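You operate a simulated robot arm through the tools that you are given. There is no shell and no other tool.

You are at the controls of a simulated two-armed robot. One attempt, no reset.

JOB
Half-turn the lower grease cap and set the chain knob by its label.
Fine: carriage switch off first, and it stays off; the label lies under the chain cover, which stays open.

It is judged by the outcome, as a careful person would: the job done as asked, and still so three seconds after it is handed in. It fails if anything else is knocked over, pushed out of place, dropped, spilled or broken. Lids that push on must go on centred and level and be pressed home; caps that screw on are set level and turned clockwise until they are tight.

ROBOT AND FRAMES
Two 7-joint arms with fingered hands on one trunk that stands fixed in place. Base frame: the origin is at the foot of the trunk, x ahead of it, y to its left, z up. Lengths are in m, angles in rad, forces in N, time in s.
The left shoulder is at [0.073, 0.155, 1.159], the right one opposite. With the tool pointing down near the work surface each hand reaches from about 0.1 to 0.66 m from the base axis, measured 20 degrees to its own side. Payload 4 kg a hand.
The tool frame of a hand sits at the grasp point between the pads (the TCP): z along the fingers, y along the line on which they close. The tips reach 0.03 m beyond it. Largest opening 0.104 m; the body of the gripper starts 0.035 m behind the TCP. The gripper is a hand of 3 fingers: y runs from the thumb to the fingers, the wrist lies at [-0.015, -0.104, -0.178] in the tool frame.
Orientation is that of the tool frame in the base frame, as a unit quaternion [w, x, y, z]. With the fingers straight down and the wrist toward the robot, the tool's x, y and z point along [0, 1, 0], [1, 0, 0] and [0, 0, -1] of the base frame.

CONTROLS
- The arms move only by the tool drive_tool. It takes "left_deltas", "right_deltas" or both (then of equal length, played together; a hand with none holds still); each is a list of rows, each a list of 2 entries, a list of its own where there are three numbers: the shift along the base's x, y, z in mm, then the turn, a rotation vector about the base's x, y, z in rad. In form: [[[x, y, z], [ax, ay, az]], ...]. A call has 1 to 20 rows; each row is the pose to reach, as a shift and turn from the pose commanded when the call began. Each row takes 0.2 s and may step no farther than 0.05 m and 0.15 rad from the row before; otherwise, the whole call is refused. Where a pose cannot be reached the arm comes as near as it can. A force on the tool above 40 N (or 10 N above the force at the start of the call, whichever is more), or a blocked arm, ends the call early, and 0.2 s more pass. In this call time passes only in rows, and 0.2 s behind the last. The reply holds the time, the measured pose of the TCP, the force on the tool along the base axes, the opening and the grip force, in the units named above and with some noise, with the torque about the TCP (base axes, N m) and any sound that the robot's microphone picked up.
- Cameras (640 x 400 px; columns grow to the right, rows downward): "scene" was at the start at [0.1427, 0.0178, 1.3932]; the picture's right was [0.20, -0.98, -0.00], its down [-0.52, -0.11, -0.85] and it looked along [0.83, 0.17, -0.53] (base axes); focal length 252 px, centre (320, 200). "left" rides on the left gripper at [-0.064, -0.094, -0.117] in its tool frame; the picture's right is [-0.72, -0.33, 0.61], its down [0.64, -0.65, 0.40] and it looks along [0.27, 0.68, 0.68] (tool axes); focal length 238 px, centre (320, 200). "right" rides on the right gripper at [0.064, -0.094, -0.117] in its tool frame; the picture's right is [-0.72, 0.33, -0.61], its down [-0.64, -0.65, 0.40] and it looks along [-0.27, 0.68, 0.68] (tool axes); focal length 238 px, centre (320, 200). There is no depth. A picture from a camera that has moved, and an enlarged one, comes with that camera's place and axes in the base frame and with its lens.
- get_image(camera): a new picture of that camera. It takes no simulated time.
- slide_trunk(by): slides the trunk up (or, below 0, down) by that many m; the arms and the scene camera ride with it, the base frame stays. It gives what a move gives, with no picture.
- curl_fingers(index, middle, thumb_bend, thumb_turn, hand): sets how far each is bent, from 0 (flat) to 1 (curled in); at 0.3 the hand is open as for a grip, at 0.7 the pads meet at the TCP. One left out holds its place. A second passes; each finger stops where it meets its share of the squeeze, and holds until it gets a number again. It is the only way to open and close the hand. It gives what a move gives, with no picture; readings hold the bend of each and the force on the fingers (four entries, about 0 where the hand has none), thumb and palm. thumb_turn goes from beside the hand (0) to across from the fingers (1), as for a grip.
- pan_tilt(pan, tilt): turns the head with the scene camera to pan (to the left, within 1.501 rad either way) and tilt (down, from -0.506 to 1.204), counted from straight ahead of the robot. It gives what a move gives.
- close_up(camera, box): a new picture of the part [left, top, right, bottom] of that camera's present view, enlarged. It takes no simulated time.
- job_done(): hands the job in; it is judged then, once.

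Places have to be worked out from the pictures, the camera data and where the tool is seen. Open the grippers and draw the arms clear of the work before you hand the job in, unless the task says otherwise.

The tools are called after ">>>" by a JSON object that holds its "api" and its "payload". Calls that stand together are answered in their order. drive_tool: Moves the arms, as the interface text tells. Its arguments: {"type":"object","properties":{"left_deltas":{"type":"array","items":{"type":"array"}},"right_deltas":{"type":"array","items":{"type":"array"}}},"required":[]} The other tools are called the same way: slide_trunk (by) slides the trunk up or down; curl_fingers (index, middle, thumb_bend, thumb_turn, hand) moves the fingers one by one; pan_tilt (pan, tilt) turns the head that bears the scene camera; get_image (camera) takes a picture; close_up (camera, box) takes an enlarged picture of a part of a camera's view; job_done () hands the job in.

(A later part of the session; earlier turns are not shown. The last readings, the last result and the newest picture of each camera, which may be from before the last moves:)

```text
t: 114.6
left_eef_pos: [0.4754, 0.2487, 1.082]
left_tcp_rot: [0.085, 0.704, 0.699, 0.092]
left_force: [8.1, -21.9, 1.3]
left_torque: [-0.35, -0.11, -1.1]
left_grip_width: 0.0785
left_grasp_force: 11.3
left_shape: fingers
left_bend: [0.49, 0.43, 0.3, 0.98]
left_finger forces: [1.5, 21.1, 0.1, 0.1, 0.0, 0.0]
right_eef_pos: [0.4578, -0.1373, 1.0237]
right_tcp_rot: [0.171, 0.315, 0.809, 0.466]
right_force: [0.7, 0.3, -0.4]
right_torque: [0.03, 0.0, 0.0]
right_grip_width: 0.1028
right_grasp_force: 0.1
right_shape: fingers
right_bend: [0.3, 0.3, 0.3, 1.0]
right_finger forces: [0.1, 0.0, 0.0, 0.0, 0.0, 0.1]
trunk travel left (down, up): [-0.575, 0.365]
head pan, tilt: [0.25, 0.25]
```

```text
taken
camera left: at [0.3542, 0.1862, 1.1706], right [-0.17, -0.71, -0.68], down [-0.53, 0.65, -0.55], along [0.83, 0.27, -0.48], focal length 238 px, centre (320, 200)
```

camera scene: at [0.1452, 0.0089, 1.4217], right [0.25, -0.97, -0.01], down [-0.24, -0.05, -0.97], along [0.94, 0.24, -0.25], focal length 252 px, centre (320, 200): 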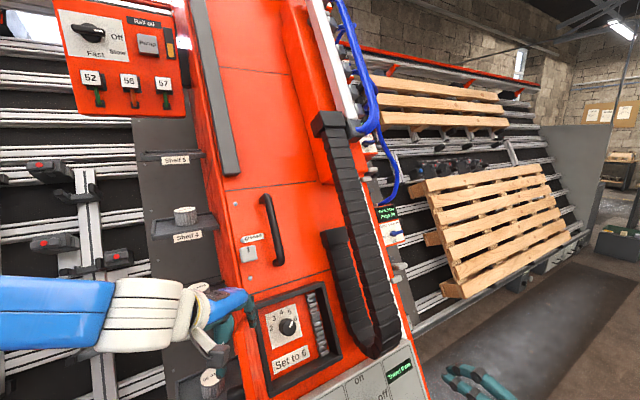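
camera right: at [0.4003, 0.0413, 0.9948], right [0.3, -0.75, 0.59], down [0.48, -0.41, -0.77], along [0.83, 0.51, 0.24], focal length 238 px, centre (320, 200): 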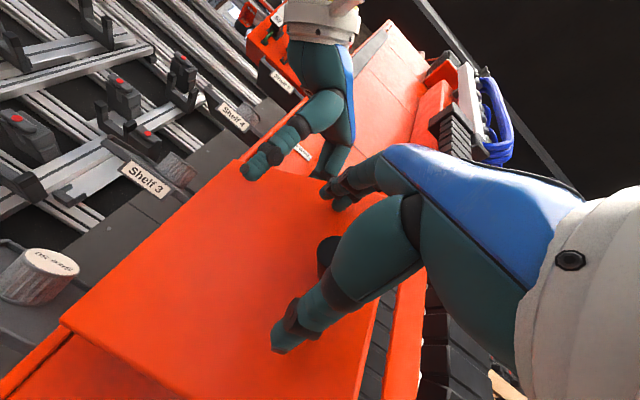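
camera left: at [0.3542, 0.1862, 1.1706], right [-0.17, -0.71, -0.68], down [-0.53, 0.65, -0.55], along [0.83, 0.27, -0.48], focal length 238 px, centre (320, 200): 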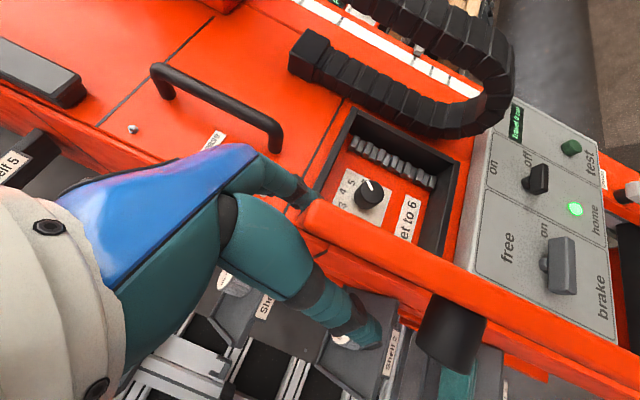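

Excellent: the cover is past 90° against its stop, and inside are a small dial knob (2…6) with a label "Set to 6". I relax the left hand slightly, lift it out along the cover's plane, and check the cover stays open.

>>> {"api": "drive_tool", "payload": {"left_deltas": [[[4, -7, 0], [0, 0, 0]], [[12, 0, 25], [0, 0, 0]], [[22, 10, 50], [0, 0, 0]], [[32, 20, 75], [0, 0, 0]], [[38, 28, 100], [0, 0, 0]], [[38, 28, 130], [0, 0, 0]]]}}

>>> {"api": "get_image", "payload": {"camera": "scene"}}

>>> {"api": "get_image", "payload": {"camera": "left"}}

```text
t: 116.0
left_eef_pos: [0.513, 0.2894, 1.2134]
left_tcp_rot: [0.088, 0.701, 0.702, 0.091]
left_force: [0.1, 0.1, 0.1]
left_torque: [-0.03, 0.0, 0.01]
left_grip_width: 0.0774
left_grasp_force: 0.1
left_shape: fingers
left_bend: [0.5, 0.5, 0.3, 0.98]
left_finger forces: [0.0, 0.1, 0.0, 0.1, 0.0, 0.2]
right_eef_pos: [0.4553, -0.1283, 1.0254]
right_tcp_rot: [0.173, 0.314, 0.81, 0.463]
right_force: [0.0, 0.2, -0.3]
right_torque: [0.0, 0.03, -0.04]
right_grip_width: 0.1024
right_grasp_force: 0.1
right_shape: fingers
right_bend: [0.3, 0.3, 0.3, 1.0]
right_finger forces: [0.0, 0.1, 0.1, 0.1, 0.1, 0.1]
trunk travel left (down, up): [-0.575, 0.365]
head pan, tilt: [0.25, 0.25]
```

```text
taken
camera scene: at [0.1425, 0.0231, 1.4217], right [0.25, -0.97, 0.0], down [-0.24, -0.06, -0.97], along [0.94, 0.24, -0.25], focal length 252 px, centre (320, 200)
```

scene: 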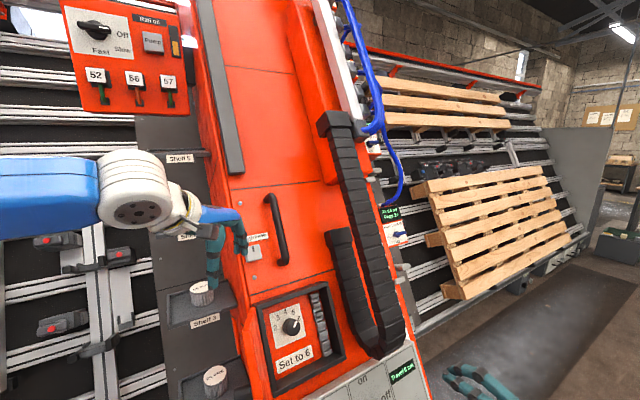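

```text
taken
camera left: at [0.3919, 0.2264, 1.3014], right [-0.16, -0.72, -0.68], down [-0.53, 0.64, -0.55], along [0.83, 0.27, -0.49], focal length 238 px, centre (320, 200)
```

left: 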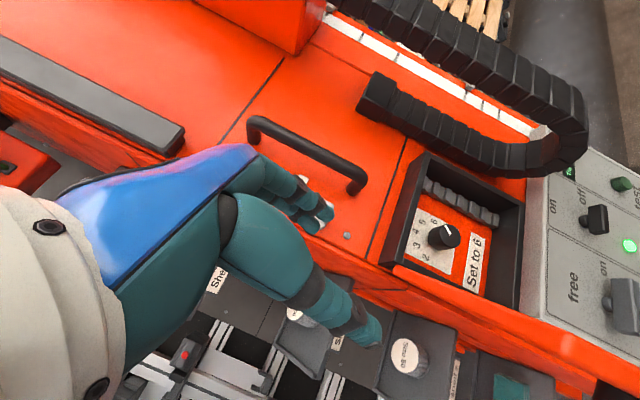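

The label reads "Set to 6" and the cover stays open on its own. I withdraw the left hand away from the upper grease cap, then zoom in on the dial.

>>> {"api": "drive_tool", "payload": {"left_deltas": [[[-20, 5, 20], [0, 0, 0]], [[-45, 10, 35], [0, 0, 0]], [[-75, 20, 40], [0, 0, 0]], [[-105, 35, 40], [0, 0, 0]], [[-135, 50, 40], [0, 0, 0]], [[-165, 65, 40], [0, 0, 0]]]}}

>>> {"api": "close_up", "payload": {"camera": "scene", "box": [230, 270, 370, 400]}}

>>> {"api": "get_image", "payload": {"camera": "left"}}

>>> {"api": "get_image", "payload": {"camera": "right"}}

```text
t: 117.4
left_eef_pos: [0.3477, 0.3566, 1.2511]
left_tcp_rot: [0.087, 0.7, 0.703, 0.09]
left_force: [-0.2, 0.6, -0.3]
left_torque: [0.01, 0.0, 0.0]
left_grip_width: 0.0773
left_grasp_force: 0.0
left_shape: fingers
left_bend: [0.5, 0.5, 0.3, 0.98]
left_finger forces: [0.0, 0.0, 0.1, 0.0, 0.1, 0.0]
right_eef_pos: [0.456, -0.1279, 1.026]
right_tcp_rot: [0.172, 0.314, 0.811, 0.463]
right_force: [-0.3, -0.4, 0.2]
right_torque: [0.02, -0.02, -0.02]
right_grip_width: 0.1023
right_grasp_force: 0.1
right_shape: fingers
right_bend: [0.3, 0.3, 0.3, 1.0]
right_finger forces: [0.0, 0.1, 0.0, 0.0, 0.0, 0.1]
trunk travel left (down, up): [-0.575, 0.365]
head pan, tilt: [0.25, 0.25]
```

```text
3.08 times, centred on (300, 335) of scene
camera zoom: at [0.1429, 0.0232, 1.4217], right [0.25, -0.97, 0.0], down [-0.24, -0.06, -0.97], along [0.94, 0.24, -0.25], focal length 775 px, centre (382, -215)
```

zoom: 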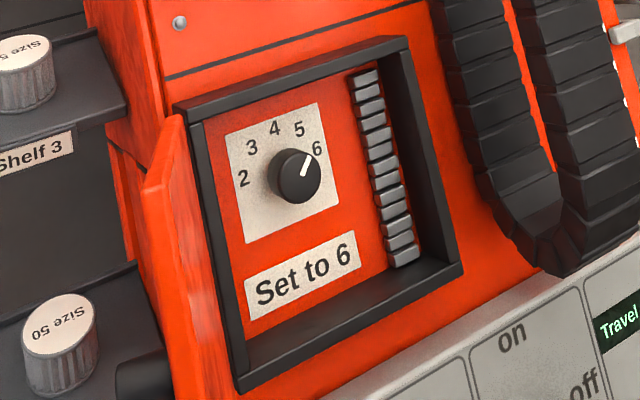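

```text
taken
camera left: at [0.2269, 0.293, 1.3385], right [-0.16, -0.72, -0.68], down [-0.53, 0.64, -0.55], along [0.83, 0.27, -0.49], focal length 238 px, centre (320, 200)
```

left: 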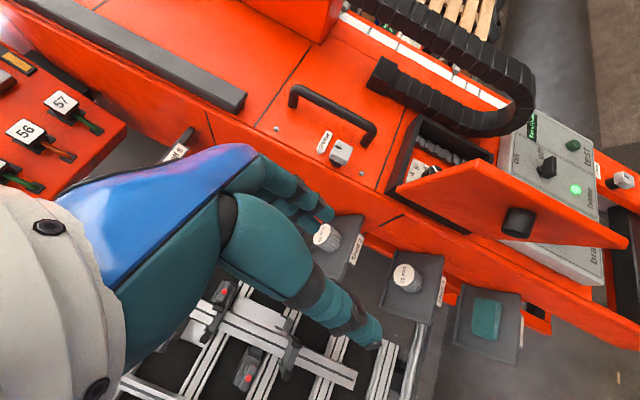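

```text
taken
camera right: at [0.3105, -0.1966, 1.0048], right [0.3, -0.75, 0.59], down [0.48, -0.41, -0.77], along [0.83, 0.51, 0.24], focal length 238 px, centre (320, 200)
```

right: 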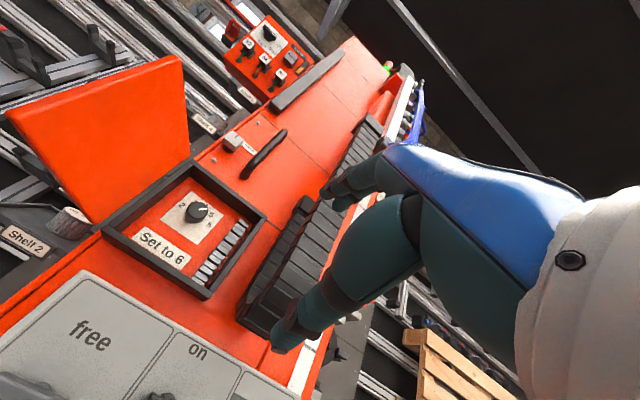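

The knob's white pointer seems to point at 5 or 6. I zoom in from several cameras to read it exactly.

>>> {"api": "close_up", "payload": {"camera": "right", "box": [120, 170, 280, 310]}}

>>> {"api": "close_up", "payload": {"camera": "scene", "box": [270, 295, 320, 350]}}

>>> {"api": "close_up", "payload": {"camera": "scene", "box": [220, 270, 380, 400]}}

```text
2.86 times, centred on (200, 240) of right
camera zoom: at [0.3105, -0.1966, 1.0048], right [0.3, -0.75, 0.59], down [0.48, -0.41, -0.77], along [0.83, 0.51, 0.24], focal length 681 px, centre (663, 86)
```

zoom: 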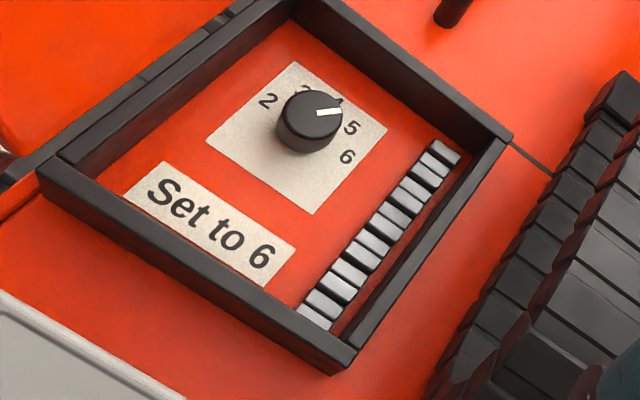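

```text
7.27 times, centred on (295, 322) of scene
camera zoom: at [0.1429, 0.0232, 1.4217], right [0.25, -0.97, 0.0], down [-0.24, -0.06, -0.97], along [0.94, 0.24, -0.25], focal length 1833 px, centre (502, -691)
```

zoom: 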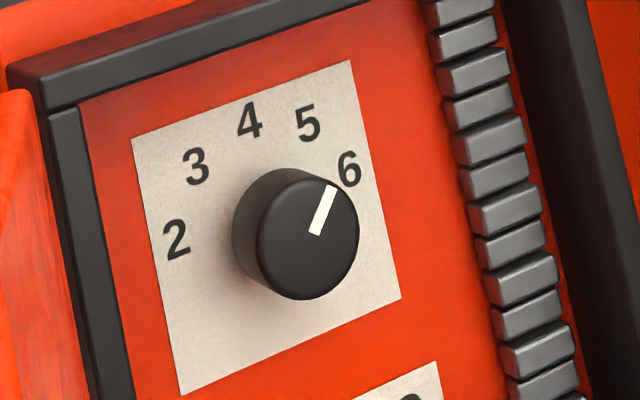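

```text
3.08 times, centred on (300, 335) of scene
camera zoom: at [0.1429, 0.0232, 1.4217], right [0.25, -0.97, 0.0], down [-0.24, -0.06, -0.97], along [0.94, 0.24, -0.25], focal length 775 px, centre (382, -215)
```

zoom: 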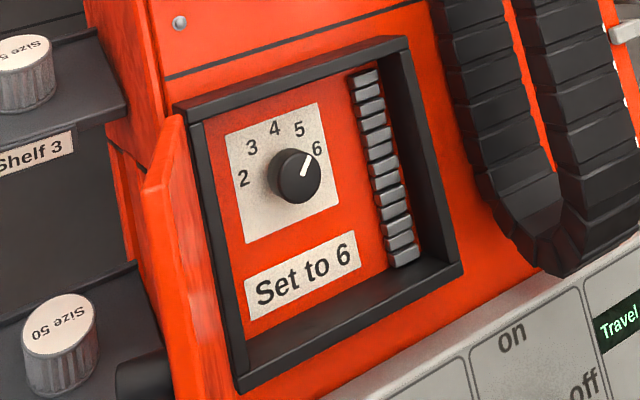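

The pointer is at 5 (numbers are spaced ~38°: 5 at 38°, 6 at 76° from the top), so the knob needs one step clockwise. The knob's axis is at about (R=-0.150, U=0.255), i.e. front ≈ (0.633, 0.216, 0.965). I half-close the right hand to fit inside the frame, roll it 26° back, and bring it in front.

>>> {"api": "curl_fingers", "payload": {"hand": "right", "index": 0.45, "middle": 0.45, "thumb_bend": 0.45}}

>>> {"api": "drive_tool", "payload": {"right_deltas": [[[12, 33, 0], [-0.033, -0.037, 0.022]], [[24, 66, 1], [-0.065, -0.075, 0.044]], [[36, 99, 1], [-0.098, -0.112, 0.065]], [[49, 132, 2], [-0.131, -0.15, 0.087]], [[61, 165, 2], [-0.163, -0.187, 0.109]], [[73, 198, 2], [-0.196, -0.224, 0.131]], [[85, 231, 3], [-0.229, -0.262, 0.153]], [[97, 264, 3], [-0.2615, -0.2992, 0.1743]]]}}

>>> {"api": "get_image", "payload": {"camera": "right"}}

>>> {"api": "get_image", "payload": {"camera": "scene"}}

```text
t: 118.4
left_eef_pos: [0.3483, 0.3567, 1.2504]
left_tcp_rot: [0.088, 0.7, 0.703, 0.09]
left_force: [-1.3, -0.1, -1.3]
left_torque: [-0.01, -0.01, 0.01]
left_grip_width: 0.0772
left_grasp_force: 0.0
left_shape: fingers
left_bend: [0.5, 0.5, 0.3, 0.98]
left_finger forces: [0.1, 0.0, 0.0, 0.0, 0.0, 0.1]
right_eef_pos: [0.4561, -0.1299, 1.0264]
right_tcp_rot: [0.172, 0.313, 0.81, 0.464]
right_force: [0.2, -0.4, -0.3]
right_torque: [0.01, 0.03, 0.0]
right_grip_width: 0.0655
right_grasp_force: 0.1
right_shape: fingers
right_bend: [0.45, 0.45, 0.45, 1.0]
right_finger forces: [0.0, 0.0, 0.1, 0.1, 0.1, 0.0]
trunk travel left (down, up): [-0.575, 0.365]
head pan, tilt: [0.25, 0.25]
```

```text
t: 120.2
left_eef_pos: [0.3496, 0.3589, 1.2496]
left_tcp_rot: [0.088, 0.701, 0.702, 0.089]
left_force: [0.2, -0.1, 1.2]
left_torque: [-0.06, -0.01, -0.02]
left_grip_width: 0.0774
left_grasp_force: 0.0
left_shape: fingers
left_bend: [0.5, 0.5, 0.3, 0.98]
left_finger forces: [0.0, 0.0, 0.1, 0.0, 0.0, 0.1]
right_eef_pos: [0.5528, 0.1336, 1.0279]
right_tcp_rot: [0.289, 0.144, 0.854, 0.409]
right_force: [0.8, -0.3, 0.0]
right_torque: [-0.02, 0.01, 0.01]
right_grip_width: 0.0654
right_grasp_force: 0.1
right_shape: fingers
right_bend: [0.45, 0.45, 0.45, 1.0]
right_finger forces: [0.0, 0.0, 0.0, 0.0, 0.0, 0.0]
trunk travel left (down, up): [-0.575, 0.365]
head pan, tilt: [0.25, 0.25]
```

```text
taken
camera right: at [0.4314, 0.0342, 0.9896], right [0.2, -0.52, 0.83], down [0.75, -0.47, -0.47], along [0.64, 0.71, 0.3], focal length 238 px, centre (320, 200)
```

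right: 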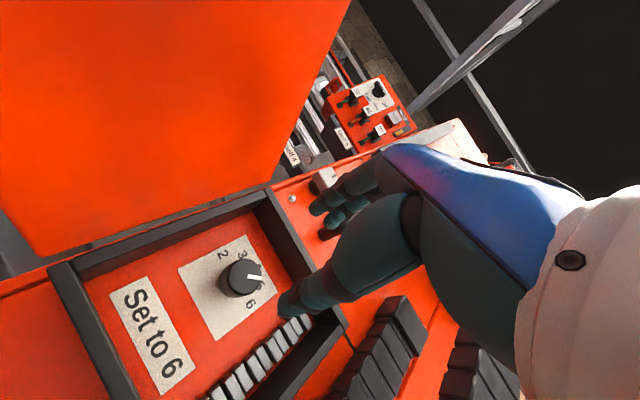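

```text
taken
camera scene: at [0.1452, 0.0264, 1.4214], right [0.25, -0.97, 0.0], down [-0.24, -0.06, -0.97], along [0.94, 0.24, -0.25], focal length 252 px, centre (320, 200)
```

scene: 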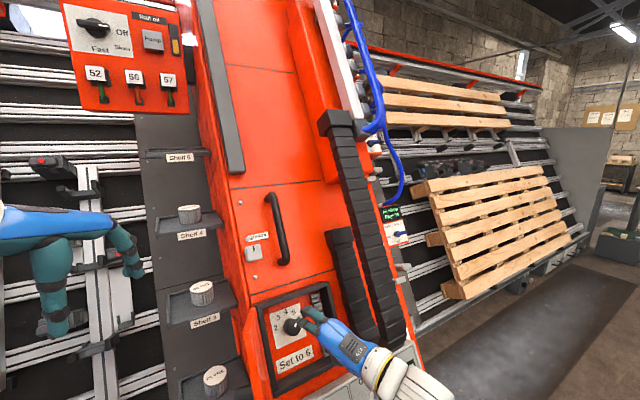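

Reached precisely. I zoom in to check alignment of the knob with the approach line.

>>> {"api": "close_up", "payload": {"camera": "right", "box": [170, 220, 330, 340]}}

```text
3.33 times, centred on (250, 280) of right
camera zoom: at [0.4314, 0.0342, 0.9896], right [0.2, -0.52, 0.83], down [0.75, -0.47, -0.47], along [0.64, 0.71, 0.3], focal length 794 px, centre (553, -67)
```

zoom: 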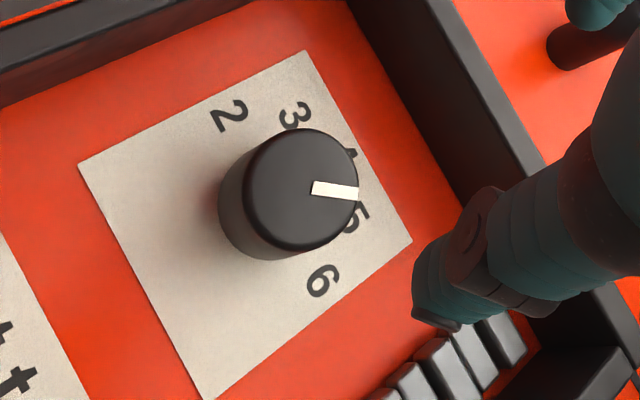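

Alignment is within a few mm; I correct it and advance most of the way.

>>> {"api": "drive_tool", "payload": {"right_deltas": [[[18, 18, -16], [0, 0, 0]], [[36, 37, -31], [0, 0, 0]], [[54, 55, -46], [0, 0, 0]]]}}

>>> {"api": "get_image", "payload": {"camera": "right"}}

>>> {"api": "close_up", "payload": {"camera": "scene", "box": [230, 270, 390, 400]}}

```text
t: 121.0
left_eef_pos: [0.3483, 0.3579, 1.2497]
left_tcp_rot: [0.088, 0.7, 0.703, 0.089]
left_force: [0.0, 0.5, 0.3]
left_torque: [0.01, -0.04, 0.01]
left_grip_width: 0.0774
left_grasp_force: 0.1
left_shape: fingers
left_bend: [0.5, 0.5, 0.3, 0.98]
left_finger forces: [0.0, 0.0, 0.0, 0.1, 0.1, 0.0]
right_eef_pos: [0.6077, 0.1894, 0.982]
right_tcp_rot: [0.29, 0.145, 0.854, 0.408]
right_force: [0.4, 0.7, -0.3]
right_torque: [0.0, 0.02, -0.01]
right_grip_width: 0.0651
right_grasp_force: 0.1
right_shape: fingers
right_bend: [0.45, 0.45, 0.45, 1.0]
right_finger forces: [0.0, 0.1, 0.1, 0.0, 0.0, 0.0]
trunk travel left (down, up): [-0.575, 0.365]
head pan, tilt: [0.25, 0.25]
```

```text
taken
camera right: at [0.4853, 0.0888, 0.9421], right [0.2, -0.52, 0.83], down [0.75, -0.47, -0.47], along [0.63, 0.71, 0.3], focal length 238 px, centre (320, 200)
```

right: 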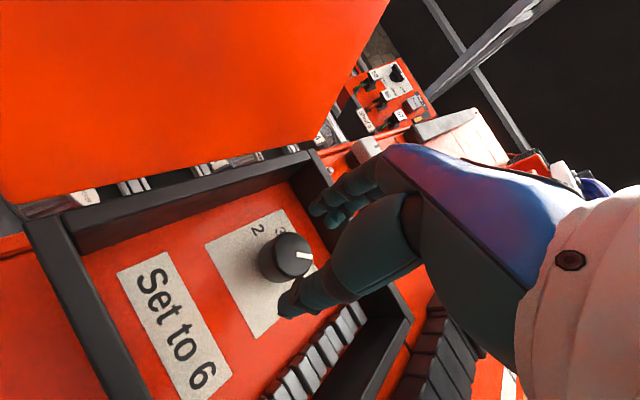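

```text
3.08 times, centred on (310, 335) of scene
camera zoom: at [0.1448, 0.0271, 1.4214], right [0.25, -0.97, 0.0], down [-0.24, -0.06, -0.97], along [0.94, 0.24, -0.25], focal length 775 px, centre (351, -215)
```

zoom: 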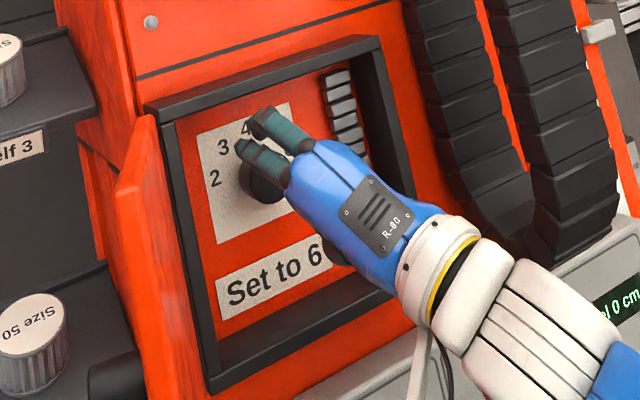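

Well aligned. I advance the last part with the fingers around the knob, then close.

>>> {"api": "drive_tool", "payload": {"right_deltas": [[[8, 8, -7], [0, 0, 0]], [[16, 16, -14], [0, 0, 0]], [[22, 22, -20], [0, 0, 0]]]}}

>>> {"api": "curl_fingers", "payload": {"hand": "right", "index": 0.75, "middle": 0.75, "thumb_bend": 0.75}}

>>> {"api": "get_image", "payload": {"camera": "right"}}

>>> {"api": "close_up", "payload": {"camera": "scene", "box": [230, 270, 390, 400]}}

```text
t: 121.8
left_eef_pos: [0.3483, 0.3578, 1.2503]
left_tcp_rot: [0.088, 0.701, 0.702, 0.089]
left_force: [0.2, -0.3, -0.2]
left_torque: [0.0, 0.0, 0.01]
left_grip_width: 0.0774
left_grasp_force: 0.0
left_shape: fingers
left_bend: [0.5, 0.5, 0.3, 0.98]
left_finger forces: [0.1, 0.0, 0.0, 0.0, 0.0, 0.1]
right_eef_pos: [0.6297, 0.2098, 0.9625]
right_tcp_rot: [0.289, 0.145, 0.853, 0.409]
right_force: [-0.5, 0.3, 0.2]
right_torque: [0.02, 0.0, 0.01]
right_grip_width: 0.0656
right_grasp_force: 0.1
right_shape: fingers
right_bend: [0.45, 0.45, 0.45, 1.0]
right_finger forces: [0.1, 0.0, 0.0, 0.0, 0.1, 0.0]
trunk travel left (down, up): [-0.575, 0.365]
head pan, tilt: [0.25, 0.25]
```

```text
t: 122.8
left_eef_pos: [0.347, 0.3581, 1.2502]
left_tcp_rot: [0.088, 0.701, 0.702, 0.089]
left_force: [0.0, 0.3, 0.2]
left_torque: [0.0, -0.03, -0.04]
left_grip_width: 0.0771
left_grasp_force: 0.0
left_shape: fingers
left_bend: [0.5, 0.5, 0.3, 0.98]
left_finger forces: [0.0, 0.0, 0.0, 0.1, 0.1, 0.0]
right_eef_pos: [0.6289, 0.2101, 0.9637]
right_tcp_rot: [0.291, 0.145, 0.852, 0.41]
right_force: [4.3, 5.4, 8.1]
right_torque: [0.27, -0.21, 0.01]
right_grip_width: 0.0315
right_grasp_force: 16.5
right_shape: fingers
right_bend: [0.57, 0.6, 0.61, 1.0]
right_finger forces: [9.8, 11.1, 0.0, 0.0, 11.5, 0.0]
trunk travel left (down, up): [-0.575, 0.365]
head pan, tilt: [0.25, 0.25]
```

```text
taken
camera right: at [0.5068, 0.1101, 0.9243], right [0.2, -0.52, 0.83], down [0.75, -0.47, -0.47], along [0.63, 0.71, 0.3], focal length 238 px, centre (320, 200)
```

right: 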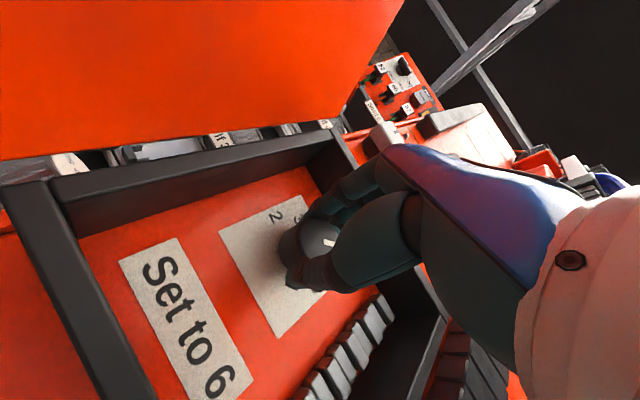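

```text
3.08 times, centred on (310, 335) of scene
camera zoom: at [0.1439, 0.0266, 1.4216], right [0.25, -0.97, 0.0], down [-0.24, -0.06, -0.97], along [0.94, 0.24, -0.25], focal length 775 px, centre (351, -215)
```

zoom: 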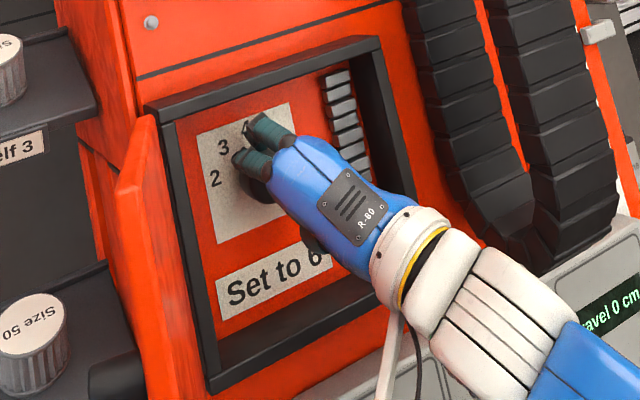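

I turn the knob clockwise about 38° (0.66 rad).

>>> {"api": "drive_tool", "payload": {"right_deltas": [[[0, 0, 0], [0.0673, 0.0673, -0.055]], [[0, 0, 0], [0.1346, 0.1346, -0.11]], [[0, 0, 0], [0.202, 0.202, -0.165]], [[0, 0, 0], [0.2693, 0.2693, -0.22]], [[0, 0, 0], [0.3366, 0.3366, -0.275]], [[0, 0, 0], [0.404, 0.404, -0.33]]]}}

>>> {"api": "get_image", "payload": {"camera": "right"}}

>>> {"api": "close_up", "payload": {"camera": "right", "box": [240, 190, 380, 310]}}

```text
t: 124.2
left_eef_pos: [0.3461, 0.3561, 1.2503]
left_tcp_rot: [0.088, 0.701, 0.702, 0.091]
left_force: [-0.5, 0.7, 0.4]
left_torque: [0.01, -0.01, 0.0]
left_grip_width: 0.0773
left_grasp_force: 0.1
left_shape: fingers
left_bend: [0.5, 0.5, 0.3, 0.98]
left_finger forces: [0.0, 0.0, 0.0, 0.1, 0.1, 0.0]
right_eef_pos: [0.6572, 0.184, 0.9577]
right_tcp_rot: [0.128, 0.401, 0.766, 0.486]
right_force: [-0.2, -0.1, 0.3]
right_torque: [-0.01, 0.0, -0.04]
right_grip_width: 0.0001
right_grasp_force: 0.1
right_shape: fingers
right_bend: [0.69, 0.71, 0.72, 1.0]
right_finger forces: [0.0, 0.0, 0.0, 0.0, 0.1, 0.0]
right hand out of reach, approached as far as the arm can: row 3, 4, 5, 6
trunk travel left (down, up): [-0.575, 0.365]
head pan, tilt: [0.25, 0.25]
```

```text
taken
camera right: at [0.502, 0.1371, 0.9475], right [0.26, -0.86, 0.44], down [0.33, -0.35, -0.88], along [0.91, 0.38, 0.19], focal length 238 px, centre (320, 200)
```

right: 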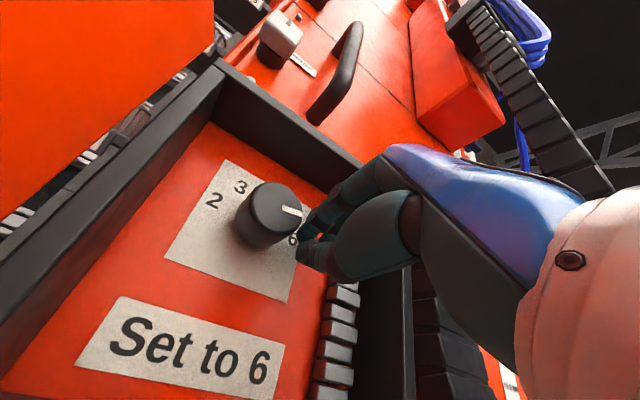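

```text
3.33 times, centred on (310, 250) of right
camera zoom: at [0.502, 0.1371, 0.9475], right [0.26, -0.86, 0.44], down [0.33, -0.35, -0.88], along [0.91, 0.38, 0.19], focal length 794 px, centre (353, 33)
```

zoom: 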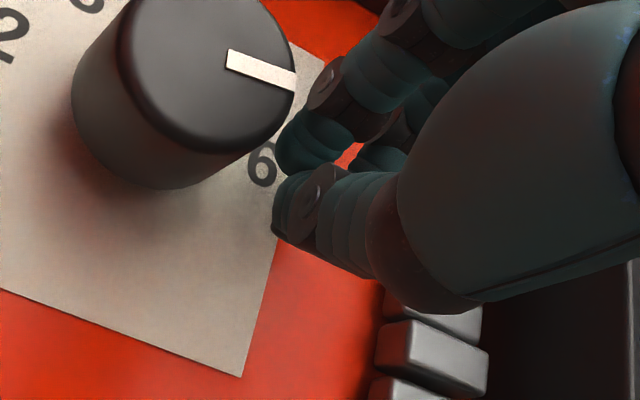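

The hand reached its limit and slipped off sideways, but the knob turned. I back straight out and read the pointer.

>>> {"api": "drive_tool", "payload": {"right_deltas": [[[-15, -15, 12], [0, 0, 0]], [[-30, -30, 25], [0, 0, 0]], [[-50, -50, 41], [0, 0, 0]], [[-70, -80, 55], [0, 0, 0]], [[-80, -120, 55], [0, 0, 0]]]}}

>>> {"api": "close_up", "payload": {"camera": "scene", "box": [270, 295, 320, 350]}}

>>> {"api": "get_image", "payload": {"camera": "right"}}

```text
t: 125.4
left_eef_pos: [0.3475, 0.3549, 1.2513]
left_tcp_rot: [0.087, 0.701, 0.702, 0.09]
left_force: [0.9, -0.1, 0.6]
left_torque: [0.01, 0.01, 0.01]
left_grip_width: 0.0771
left_grasp_force: 0.0
left_shape: fingers
left_bend: [0.5, 0.5, 0.3, 0.98]
left_finger forces: [0.0, 0.0, 0.0, 0.1, 0.1, 0.0]
right_eef_pos: [0.5754, 0.0626, 1.0118]
right_tcp_rot: [0.143, 0.413, 0.759, 0.482]
right_force: [-0.2, -0.9, -0.1]
right_torque: [-0.02, 0.02, -0.05]
right_grip_width: 0.0001
right_grasp_force: 0.1
right_shape: fingers
right_bend: [0.69, 0.71, 0.72, 1.0]
right_finger forces: [0.0, 0.1, 0.0, 0.0, 0.0, 0.0]
right hand out of reach, approached as far as the arm can: row 1, 2, 3, 4
trunk travel left (down, up): [-0.575, 0.365]
head pan, tilt: [0.25, 0.25]
```

```text
7.27 times, centred on (295, 322) of scene
camera zoom: at [0.1431, 0.0226, 1.4217], right [0.25, -0.97, 0.0], down [-0.24, -0.06, -0.97], along [0.94, 0.24, -0.25], focal length 1833 px, centre (502, -691)
```

zoom: 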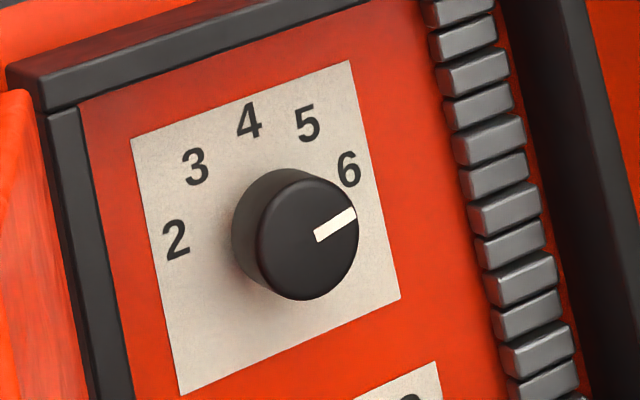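

```text
taken
camera right: at [0.4188, 0.0205, 1.0012], right [0.23, -0.86, 0.45], down [0.32, -0.37, -0.87], along [0.92, 0.34, 0.19], focal length 238 px, centre (320, 200)
```

right: 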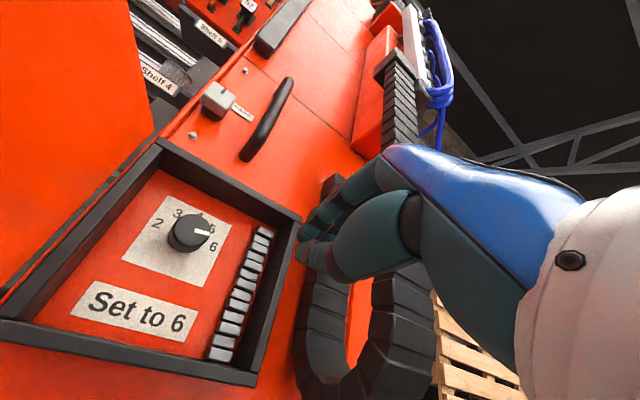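

From the scene camera the pointer is at ~77° while "6" is at ~74–76°: it points at 6. I cross-check from the wrist camera.

>>> {"api": "close_up", "payload": {"camera": "right", "box": [110, 170, 260, 300]}}

```text
3.08 times, centred on (185, 235) of right
camera zoom: at [0.4188, 0.0205, 1.0012], right [0.23, -0.86, 0.45], down [0.32, -0.37, -0.87], along [0.92, 0.34, 0.19], focal length 733 px, centre (735, 92)
```

zoom: 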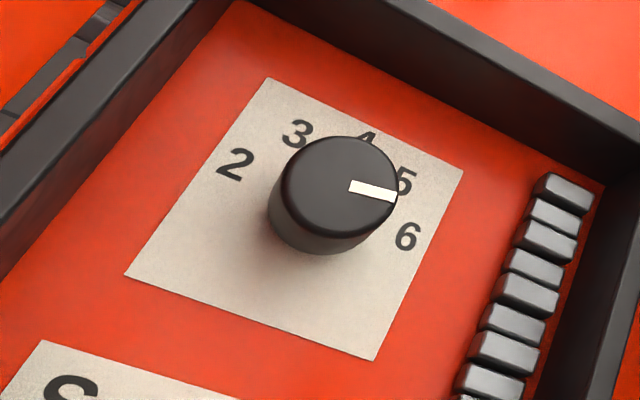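

Cross-check agrees: pointer at 6 (within a few degrees). Next the lower grease cap. I pull both hands well clear of the machine and open cover before lowering the trunk.

>>> {"api": "drive_tool", "payload": {"right_deltas": [[[-25, -42, 8], [0, 0, 0]], [[-50, -84, 16], [0, 0, 0]], [[-75, -126, 24], [0, 0, 0]], [[-100, -168, 32], [0, 0, 0]], [[-130, -205, 36], [0, 0, 0]], [[-160, -245, 40], [0, 0, 0]], [[-185, -285, 40], [0, 0, 0]], [[-210, -325, 40], [0, 0, 0]]], "left_deltas": [[[-24, 17, 0], [0, 0, 0]], [[-48, 35, 0], [0, 0, 0]], [[-72, 52, 0], [0, 0, 0]], [[-96, 70, 0], [0, 0, 0]], [[-120, 88, 0], [0, 0, 0]], [[-144, 106, 0], [0, 0, 0]], [[-168, 123, 0], [0, 0, 0]], [[-190, 140, 0], [0, 0, 0]]]}}

>>> {"api": "get_image", "payload": {"camera": "scene"}}

>>> {"api": "get_image", "payload": {"camera": "left"}}

>>> {"api": "get_image", "payload": {"camera": "right"}}

```text
refused: row 6 steps farther than a row can; nothing moved
```

```text
taken
camera scene: at [0.1431, 0.0226, 1.4217], right [0.25, -0.97, 0.0], down [-0.24, -0.06, -0.97], along [0.94, 0.24, -0.25], focal length 252 px, centre (320, 200)
```

scene: 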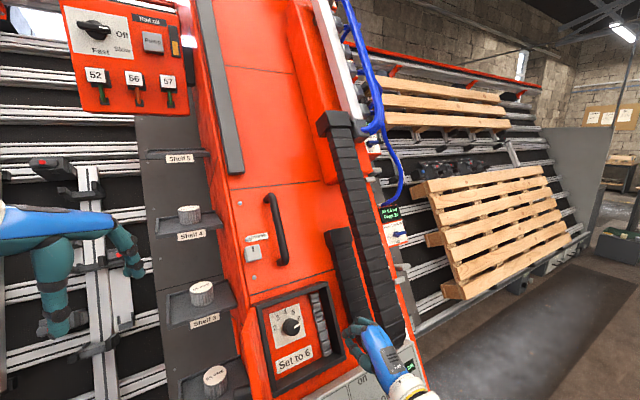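

```text
taken
camera left: at [0.2269, 0.2909, 1.3391], right [-0.16, -0.72, -0.68], down [-0.53, 0.64, -0.55], along [0.83, 0.27, -0.49], focal length 238 px, centre (320, 200)
```

left: 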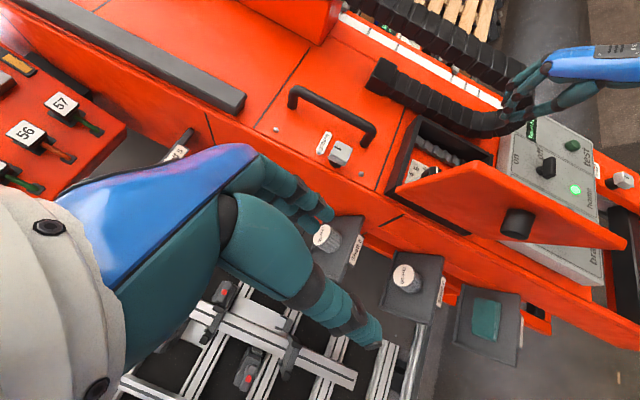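

```text
taken
camera right: at [0.4188, 0.0205, 1.0012], right [0.23, -0.86, 0.45], down [0.32, -0.37, -0.87], along [0.92, 0.34, 0.19], focal length 238 px, centre (320, 200)
```

right: 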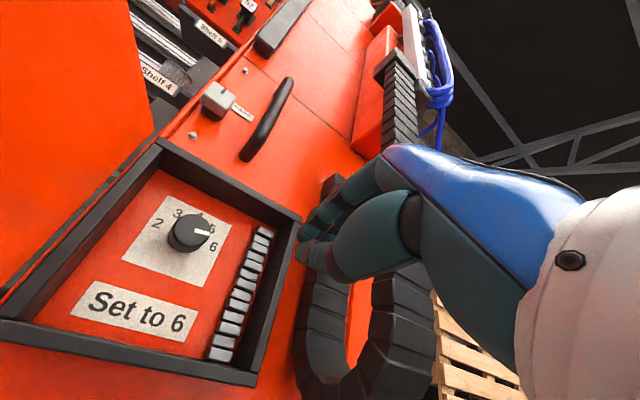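

The move was refused (one row slightly too long); I repeat it with smaller, even steps.

>>> {"api": "drive_tool", "payload": {"right_deltas": [[[-21, -33, 8], [0, 0, 0]], [[-42, -65, 16], [0, 0, 0]], [[-63, -98, 24], [0, 0, 0]], [[-84, -130, 32], [0, 0, 0]], [[-105, -163, 36], [0, 0, 0]], [[-126, -195, 40], [0, 0, 0]], [[-147, -228, 40], [0, 0, 0]], [[-168, -260, 40], [0, 0, 0]], [[-189, -293, 40], [0, 0, 0]], [[-205, -325, 40], [0, 0, 0]]], "left_deltas": [[[-19, 14, 0], [0, 0, 0]], [[-38, 28, 0], [0, 0, 0]], [[-57, 42, 0], [0, 0, 0]], [[-76, 56, 0], [0, 0, 0]], [[-95, 70, 0], [0, 0, 0]], [[-114, 84, 0], [0, 0, 0]], [[-133, 98, 0], [0, 0, 0]], [[-152, 112, 0], [0, 0, 0]], [[-171, 126, 0], [0, 0, 0]], [[-190, 140, 0], [0, 0, 0]]]}}

>>> {"api": "get_image", "payload": {"camera": "scene"}}

>>> {"api": "get_image", "payload": {"camera": "left"}}

```text
t: 127.6
left_eef_pos: [0.1546, 0.4951, 1.252]
left_tcp_rot: [0.089, 0.701, 0.702, 0.091]
left_force: [-0.9, -0.3, 0.2]
left_torque: [0.0, 0.0, 0.01]
left_grip_width: 0.077
left_grasp_force: 0.1
left_shape: fingers
left_bend: [0.5, 0.5, 0.3, 0.98]
left_finger forces: [0.0, 0.0, 0.1, 0.1, 0.0, 0.1]
right_eef_pos: [0.3685, -0.2607, 1.0563]
right_tcp_rot: [0.143, 0.412, 0.76, 0.481]
right_force: [-0.2, -0.2, 0.8]
right_torque: [-0.01, 0.01, -0.02]
right_grip_width: 0.0
right_grasp_force: 0.1
right_shape: fingers
right_bend: [0.69, 0.71, 0.72, 1.0]
right_finger forces: [0.0, 0.0, 0.0, 0.0, 0.0, 0.1]
right hand out of reach, approached as far as the arm can: row 7, 8
trunk travel left (down, up): [-0.575, 0.365]
head pan, tilt: [0.25, 0.25]
```

```text
taken
camera scene: at [0.1392, 0.0235, 1.422], right [0.25, -0.97, 0.0], down [-0.24, -0.06, -0.97], along [0.94, 0.24, -0.25], focal length 252 px, centre (320, 200)
```

scene: 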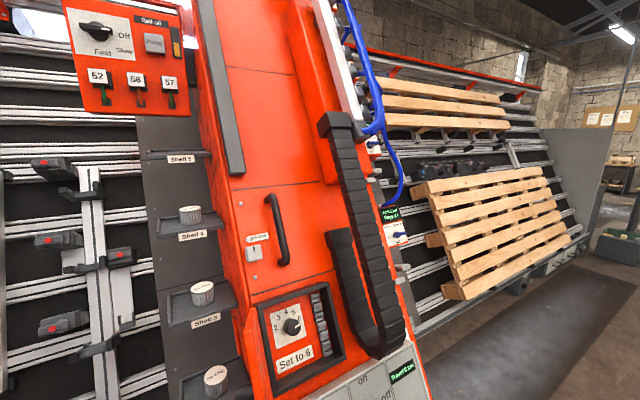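

```text
taken
camera left: at [0.0333, 0.4313, 1.3394], right [-0.16, -0.72, -0.68], down [-0.53, 0.64, -0.55], along [0.83, 0.27, -0.48], focal length 238 px, centre (320, 200)
```

left: 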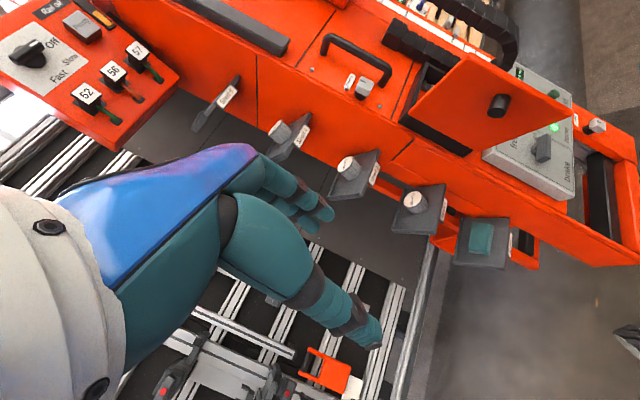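

All clear. I lower the trunk by 0.45 m for the grease cap and tilt the head down.

>>> {"api": "slide_trunk", "payload": {"by": -0.45}}

>>> {"api": "pan_tilt", "payload": {"pan": 0.0, "tilt": 0.35}}

>>> {"api": "get_image", "payload": {"camera": "scene"}}

>>> {"api": "get_image", "payload": {"camera": "right"}}

```text
refused: -0.45 is not a number from -0.4 to 0.4
```

```text
t: 128.4
left_eef_pos: [0.1576, 0.4933, 1.2509]
left_tcp_rot: [0.087, 0.7, 0.703, 0.09]
left_force: [-0.1, -0.8, -0.9]
left_torque: [-0.02, -0.02, 0.03]
left_grip_width: 0.0769
left_grasp_force: 0.1
left_shape: fingers
left_bend: [0.5, 0.5, 0.3, 0.98]
left_finger forces: [0.0, 0.0, 0.1, 0.0, 0.1, 0.1]
right_eef_pos: [0.3701, -0.2611, 1.0545]
right_tcp_rot: [0.143, 0.413, 0.76, 0.482]
right_force: [0.6, 0.4, 0.1]
right_torque: [-0.02, -0.05, -0.02]
right_grip_width: 0.0
right_grasp_force: 0.0
right_shape: fingers
right_bend: [0.69, 0.71, 0.72, 1.0]
right_finger forces: [0.0, 0.0, 0.0, 0.1, 0.1, 0.0]
trunk travel left (down, up): [-0.575, 0.365]
head pan, tilt: [0.0, 0.351]
```

```text
taken
camera scene: at [0.1446, -0.0001, 1.4124], right [0.0, -1.0, 0.0], down [-0.34, 0.0, -0.94], along [0.94, 0.0, -0.34], focal length 252 px, centre (320, 200)
```

scene: 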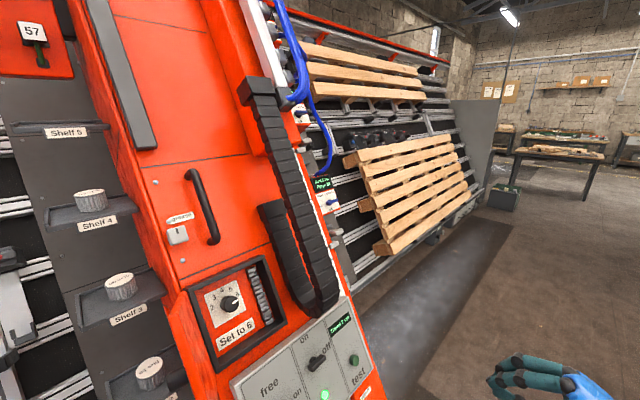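

```text
taken
camera right: at [0.2147, -0.3024, 1.0442], right [0.23, -0.86, 0.45], down [0.32, -0.37, -0.87], along [0.92, 0.34, 0.19], focal length 238 px, centre (320, 200)
```

right: 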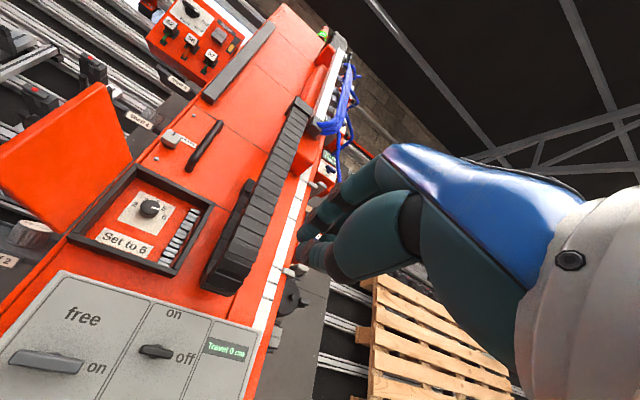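

The slide is limited to 0.4 m per call. I lower by 0.4 m.

>>> {"api": "slide_trunk", "payload": {"by": -0.4}}

>>> {"api": "get_image", "payload": {"camera": "scene"}}

>>> {"api": "get_image", "payload": {"camera": "right"}}

>>> {"api": "close_up", "payload": {"camera": "scene", "box": [310, 240, 450, 380]}}

```text
t: 132.2
left_eef_pos: [0.1567, 0.4937, 0.8515]
left_tcp_rot: [0.088, 0.701, 0.702, 0.09]
left_force: [0.4, 0.4, 0.1]
left_torque: [-0.03, 0.01, -0.02]
left_grip_width: 0.0771
left_grasp_force: 0.0
left_shape: fingers
left_bend: [0.5, 0.5, 0.3, 0.98]
left_finger forces: [0.0, 0.1, 0.0, 0.0, 0.1, 0.0]
right_eef_pos: [0.3707, -0.2602, 0.6553]
right_tcp_rot: [0.143, 0.414, 0.76, 0.481]
right_force: [0.2, 0.6, 0.4]
right_torque: [0.01, 0.02, -0.02]
right_grip_width: 0.0
right_grasp_force: 0.0
right_shape: fingers
right_bend: [0.69, 0.71, 0.72, 1.0]
right_finger forces: [0.0, 0.0, 0.1, 0.0, 0.1, 0.0]
trunk travel left (down, up): [-0.175, 0.765]
head pan, tilt: [0.0, 0.351]
```

```text
taken
camera scene: at [0.1442, -0.0004, 1.0124], right [0.0, -1.0, 0.0], down [-0.34, 0.0, -0.94], along [0.94, 0.0, -0.34], focal length 252 px, centre (320, 200)
```

scene: 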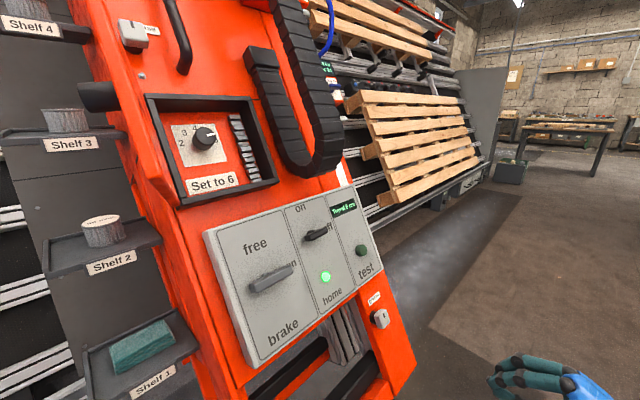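

```text
taken
camera right: at [0.2143, -0.3028, 0.6442], right [0.23, -0.86, 0.45], down [0.32, -0.37, -0.87], along [0.92, 0.34, 0.19], focal length 238 px, centre (320, 200)
```

right: 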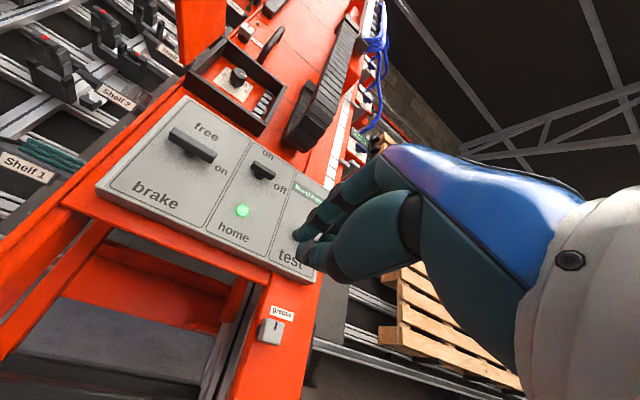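

```text
2.86 times, centred on (380, 310) of scene
camera zoom: at [0.1442, -0.0004, 1.0124], right [0.0, -1.0, 0.0], down [-0.34, 0.0, -0.94], along [0.94, 0.0, -0.34], focal length 720 px, centre (149, -114)
```

zoom: 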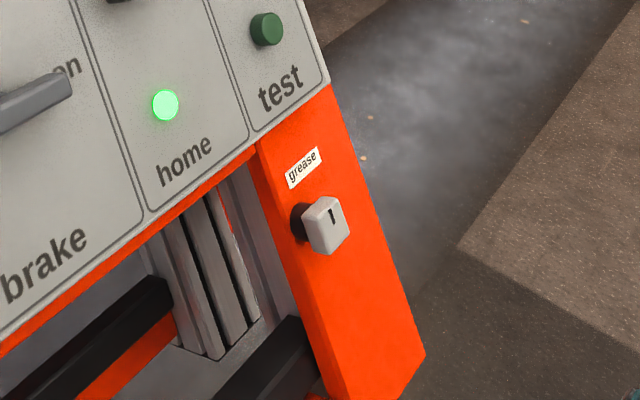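

I locate the lower grease cap's front at about (0.658, -0.167, 0.486), roughly 4 cm square. I lower another 0.1 m, part-open the hand, and swing it to the sideways grip (fingers left, thumb right) in front of the cap; I'll do the half-turn as two clockwise quarter-turns.

>>> {"api": "slide_trunk", "payload": {"by": -0.1}}

>>> {"api": "curl_fingers", "payload": {"hand": "right", "index": 0.36, "middle": 0.36, "thumb_bend": 0.36}}

>>> {"api": "drive_tool", "payload": {"right_deltas": [[[18, 2, -1], [-0.0911, -0.0906, 0.0739]], [[37, 4, -2], [-0.1821, -0.1813, 0.1479]], [[55, 6, -3], [-0.2732, -0.2719, 0.2218]], [[73, 9, -5], [-0.3643, -0.3625, 0.2957]], [[92, 11, -6], [-0.4553, -0.4532, 0.3696]], [[110, 13, -7], [-0.5464, -0.5438, 0.4436]], [[128, 15, -8], [-0.6375, -0.6344, 0.5175]], [[147, 17, -9], [-0.7285, -0.7251, 0.5914]], [[165, 19, -10], [-0.8196, -0.8157, 0.6653]], [[183, 22, -12], [-0.9107, -0.9063, 0.7393]], [[202, 24, -13], [-1.0017, -0.997, 0.8132]], [[220, 26, -14], [-1.0928, -1.0876, 0.8871]]]}}

>>> {"api": "get_image", "payload": {"camera": "right"}}

>>> {"api": "get_image", "payload": {"camera": "scene"}}

```text
t: 133.5
left_eef_pos: [0.1564, 0.4935, 0.7514]
left_tcp_rot: [0.088, 0.7, 0.703, 0.09]
left_force: [-0.7, 0.5, 0.6]
left_torque: [-0.03, 0.02, -0.03]
left_grip_width: 0.0775
left_grasp_force: 0.0
left_shape: fingers
left_bend: [0.5, 0.5, 0.3, 0.98]
left_finger forces: [0.0, 0.0, 0.1, 0.0, 0.0, 0.1]
right_eef_pos: [0.3708, -0.2608, 0.555]
right_tcp_rot: [0.142, 0.414, 0.76, 0.481]
right_force: [0.1, -0.1, -0.1]
right_torque: [0.01, 0.02, -0.03]
right_grip_width: 0.0001
right_grasp_force: 0.0
right_shape: fingers
right_bend: [0.69, 0.71, 0.72, 1.0]
right_finger forces: [0.0, 0.0, 0.0, 0.0, 0.1, 0.1]
trunk travel left (down, up): [-0.075, 0.865]
head pan, tilt: [0.0, 0.351]
```

```text
t: 134.5
left_eef_pos: [0.1572, 0.4936, 0.7521]
left_tcp_rot: [0.087, 0.701, 0.702, 0.09]
left_force: [0.0, -0.2, 1.1]
left_torque: [-0.01, 0.01, 0.0]
left_grip_width: 0.0774
left_grasp_force: 0.0
left_shape: fingers
left_bend: [0.5, 0.5, 0.3, 0.98]
left_finger forces: [0.0, 0.0, 0.0, 0.0, 0.0, 0.1]
right_eef_pos: [0.3702, -0.2612, 0.5543]
right_tcp_rot: [0.143, 0.413, 0.759, 0.482]
right_force: [1.2, -0.7, 0.2]
right_torque: [0.0, 0.01, -0.01]
right_grip_width: 0.0874
right_grasp_force: 0.0
right_shape: fingers
right_bend: [0.36, 0.36, 0.36, 1.0]
right_finger forces: [0.0, 0.0, 0.1, 0.0, 0.0, 0.0]
trunk travel left (down, up): [-0.075, 0.865]
head pan, tilt: [0.0, 0.351]
```

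```text
t: 137.1
left_eef_pos: [0.1585, 0.4945, 0.7502]
left_tcp_rot: [0.088, 0.701, 0.703, 0.089]
left_force: [-0.1, -0.1, -0.8]
left_torque: [-0.02, -0.01, -0.02]
left_grip_width: 0.0773
left_grasp_force: 0.0
left_shape: fingers
left_bend: [0.5, 0.5, 0.3, 0.98]
left_finger forces: [0.0, 0.0, 0.0, 0.1, 0.0, 0.0]
right_eef_pos: [0.6266, -0.2098, 0.603]
right_tcp_rot: [0.444, -0.321, 0.814, 0.194]
right_force: [-1.0, 0.9, -0.1]
right_torque: [0.01, -0.01, 0.01]
right_grip_width: 0.0874
right_grasp_force: 0.0
right_shape: fingers
right_bend: [0.36, 0.36, 0.36, 1.0]
right_finger forces: [0.0, 0.0, 0.0, 0.0, 0.0, 0.1]
right hand out of reach, approached as far as the arm can: row 11, 12
trunk travel left (down, up): [-0.075, 0.865]
head pan, tilt: [0.0, 0.351]
```

```text
taken
camera right: at [0.5966, -0.3711, 0.6067], right [-0.31, 0.12, 0.94], down [0.95, 0.0, 0.31], along [0.04, 0.99, -0.11], focal length 238 px, centre (320, 200)
```

right: 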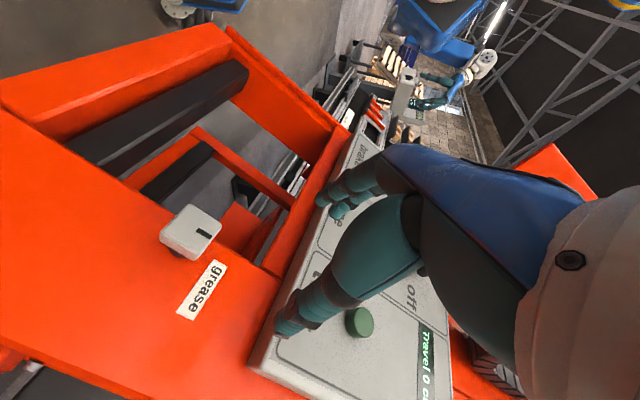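

```text
taken
camera scene: at [0.1455, 0.0014, 0.9121], right [0.0, -1.0, 0.0], down [-0.35, 0.0, -0.94], along [0.94, 0.0, -0.35], focal length 252 px, centre (320, 200)
```

scene: 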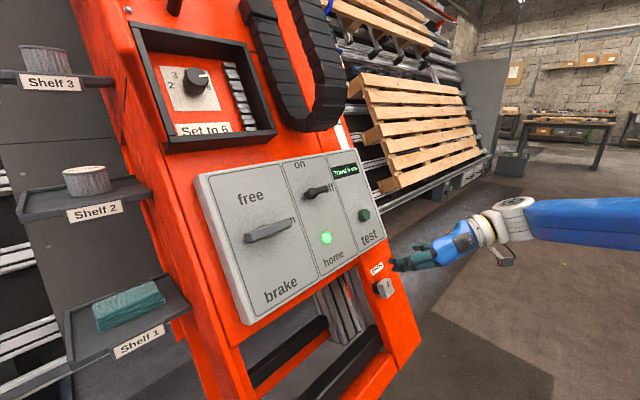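

That full sideways roll isn't reachable at the cap. I'll use strokes between about -50° and +40° of roll instead (the cap is square, so I can re-grip every 90°). I test the -50° pose in front of the cap.

>>> {"api": "drive_tool", "payload": {"right_deltas": [[[-10, -8, 0], [0.0714, 0.0714, -0.0584]], [[-20, -14, -10], [0.1428, 0.1428, -0.1168]], [[-28, -18, -25], [0.2142, 0.2142, -0.175]], [[-32, -21, -40], [0.2856, 0.2856, -0.2335]], [[-35, -23, -52], [0.357, 0.357, -0.292]], [[-36, -25, -62], [0.428, 0.428, -0.35]]]}}

>>> {"api": "get_image", "payload": {"camera": "right"}}

```text
t: 138.5
left_eef_pos: [0.1574, 0.4945, 0.7525]
left_tcp_rot: [0.087, 0.701, 0.702, 0.09]
left_force: [0.5, -0.5, -0.3]
left_torque: [0.01, 0.0, -0.02]
left_grip_width: 0.0773
left_grasp_force: 0.0
left_shape: fingers
left_bend: [0.5, 0.5, 0.3, 0.98]
left_finger forces: [0.1, 0.0, 0.0, 0.0, 0.0, 0.1]
right_eef_pos: [0.591, -0.2381, 0.5402]
right_tcp_rot: [0.367, -0.035, 0.866, 0.338]
right_force: [-0.8, 0.0, 0.2]
right_torque: [0.0, 0.01, -0.01]
right_grip_width: 0.0872
right_grasp_force: 0.0
right_shape: fingers
right_bend: [0.36, 0.36, 0.36, 1.0]
right_finger forces: [0.0, 0.0, 0.0, 0.0, 0.0, 0.1]
trunk travel left (down, up): [-0.075, 0.865]
head pan, tilt: [0.0, 0.351]
```

```text
taken
camera right: at [0.5031, -0.3696, 0.503], right [0.05, -0.26, 0.96], down [0.92, -0.37, -0.15], along [0.4, 0.89, 0.22], focal length 238 px, centre (320, 200)
```

right: 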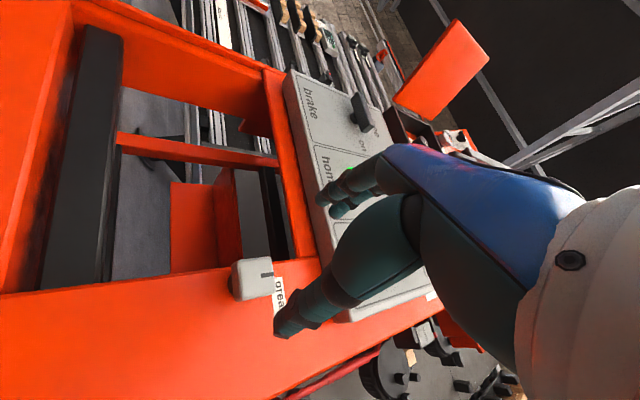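

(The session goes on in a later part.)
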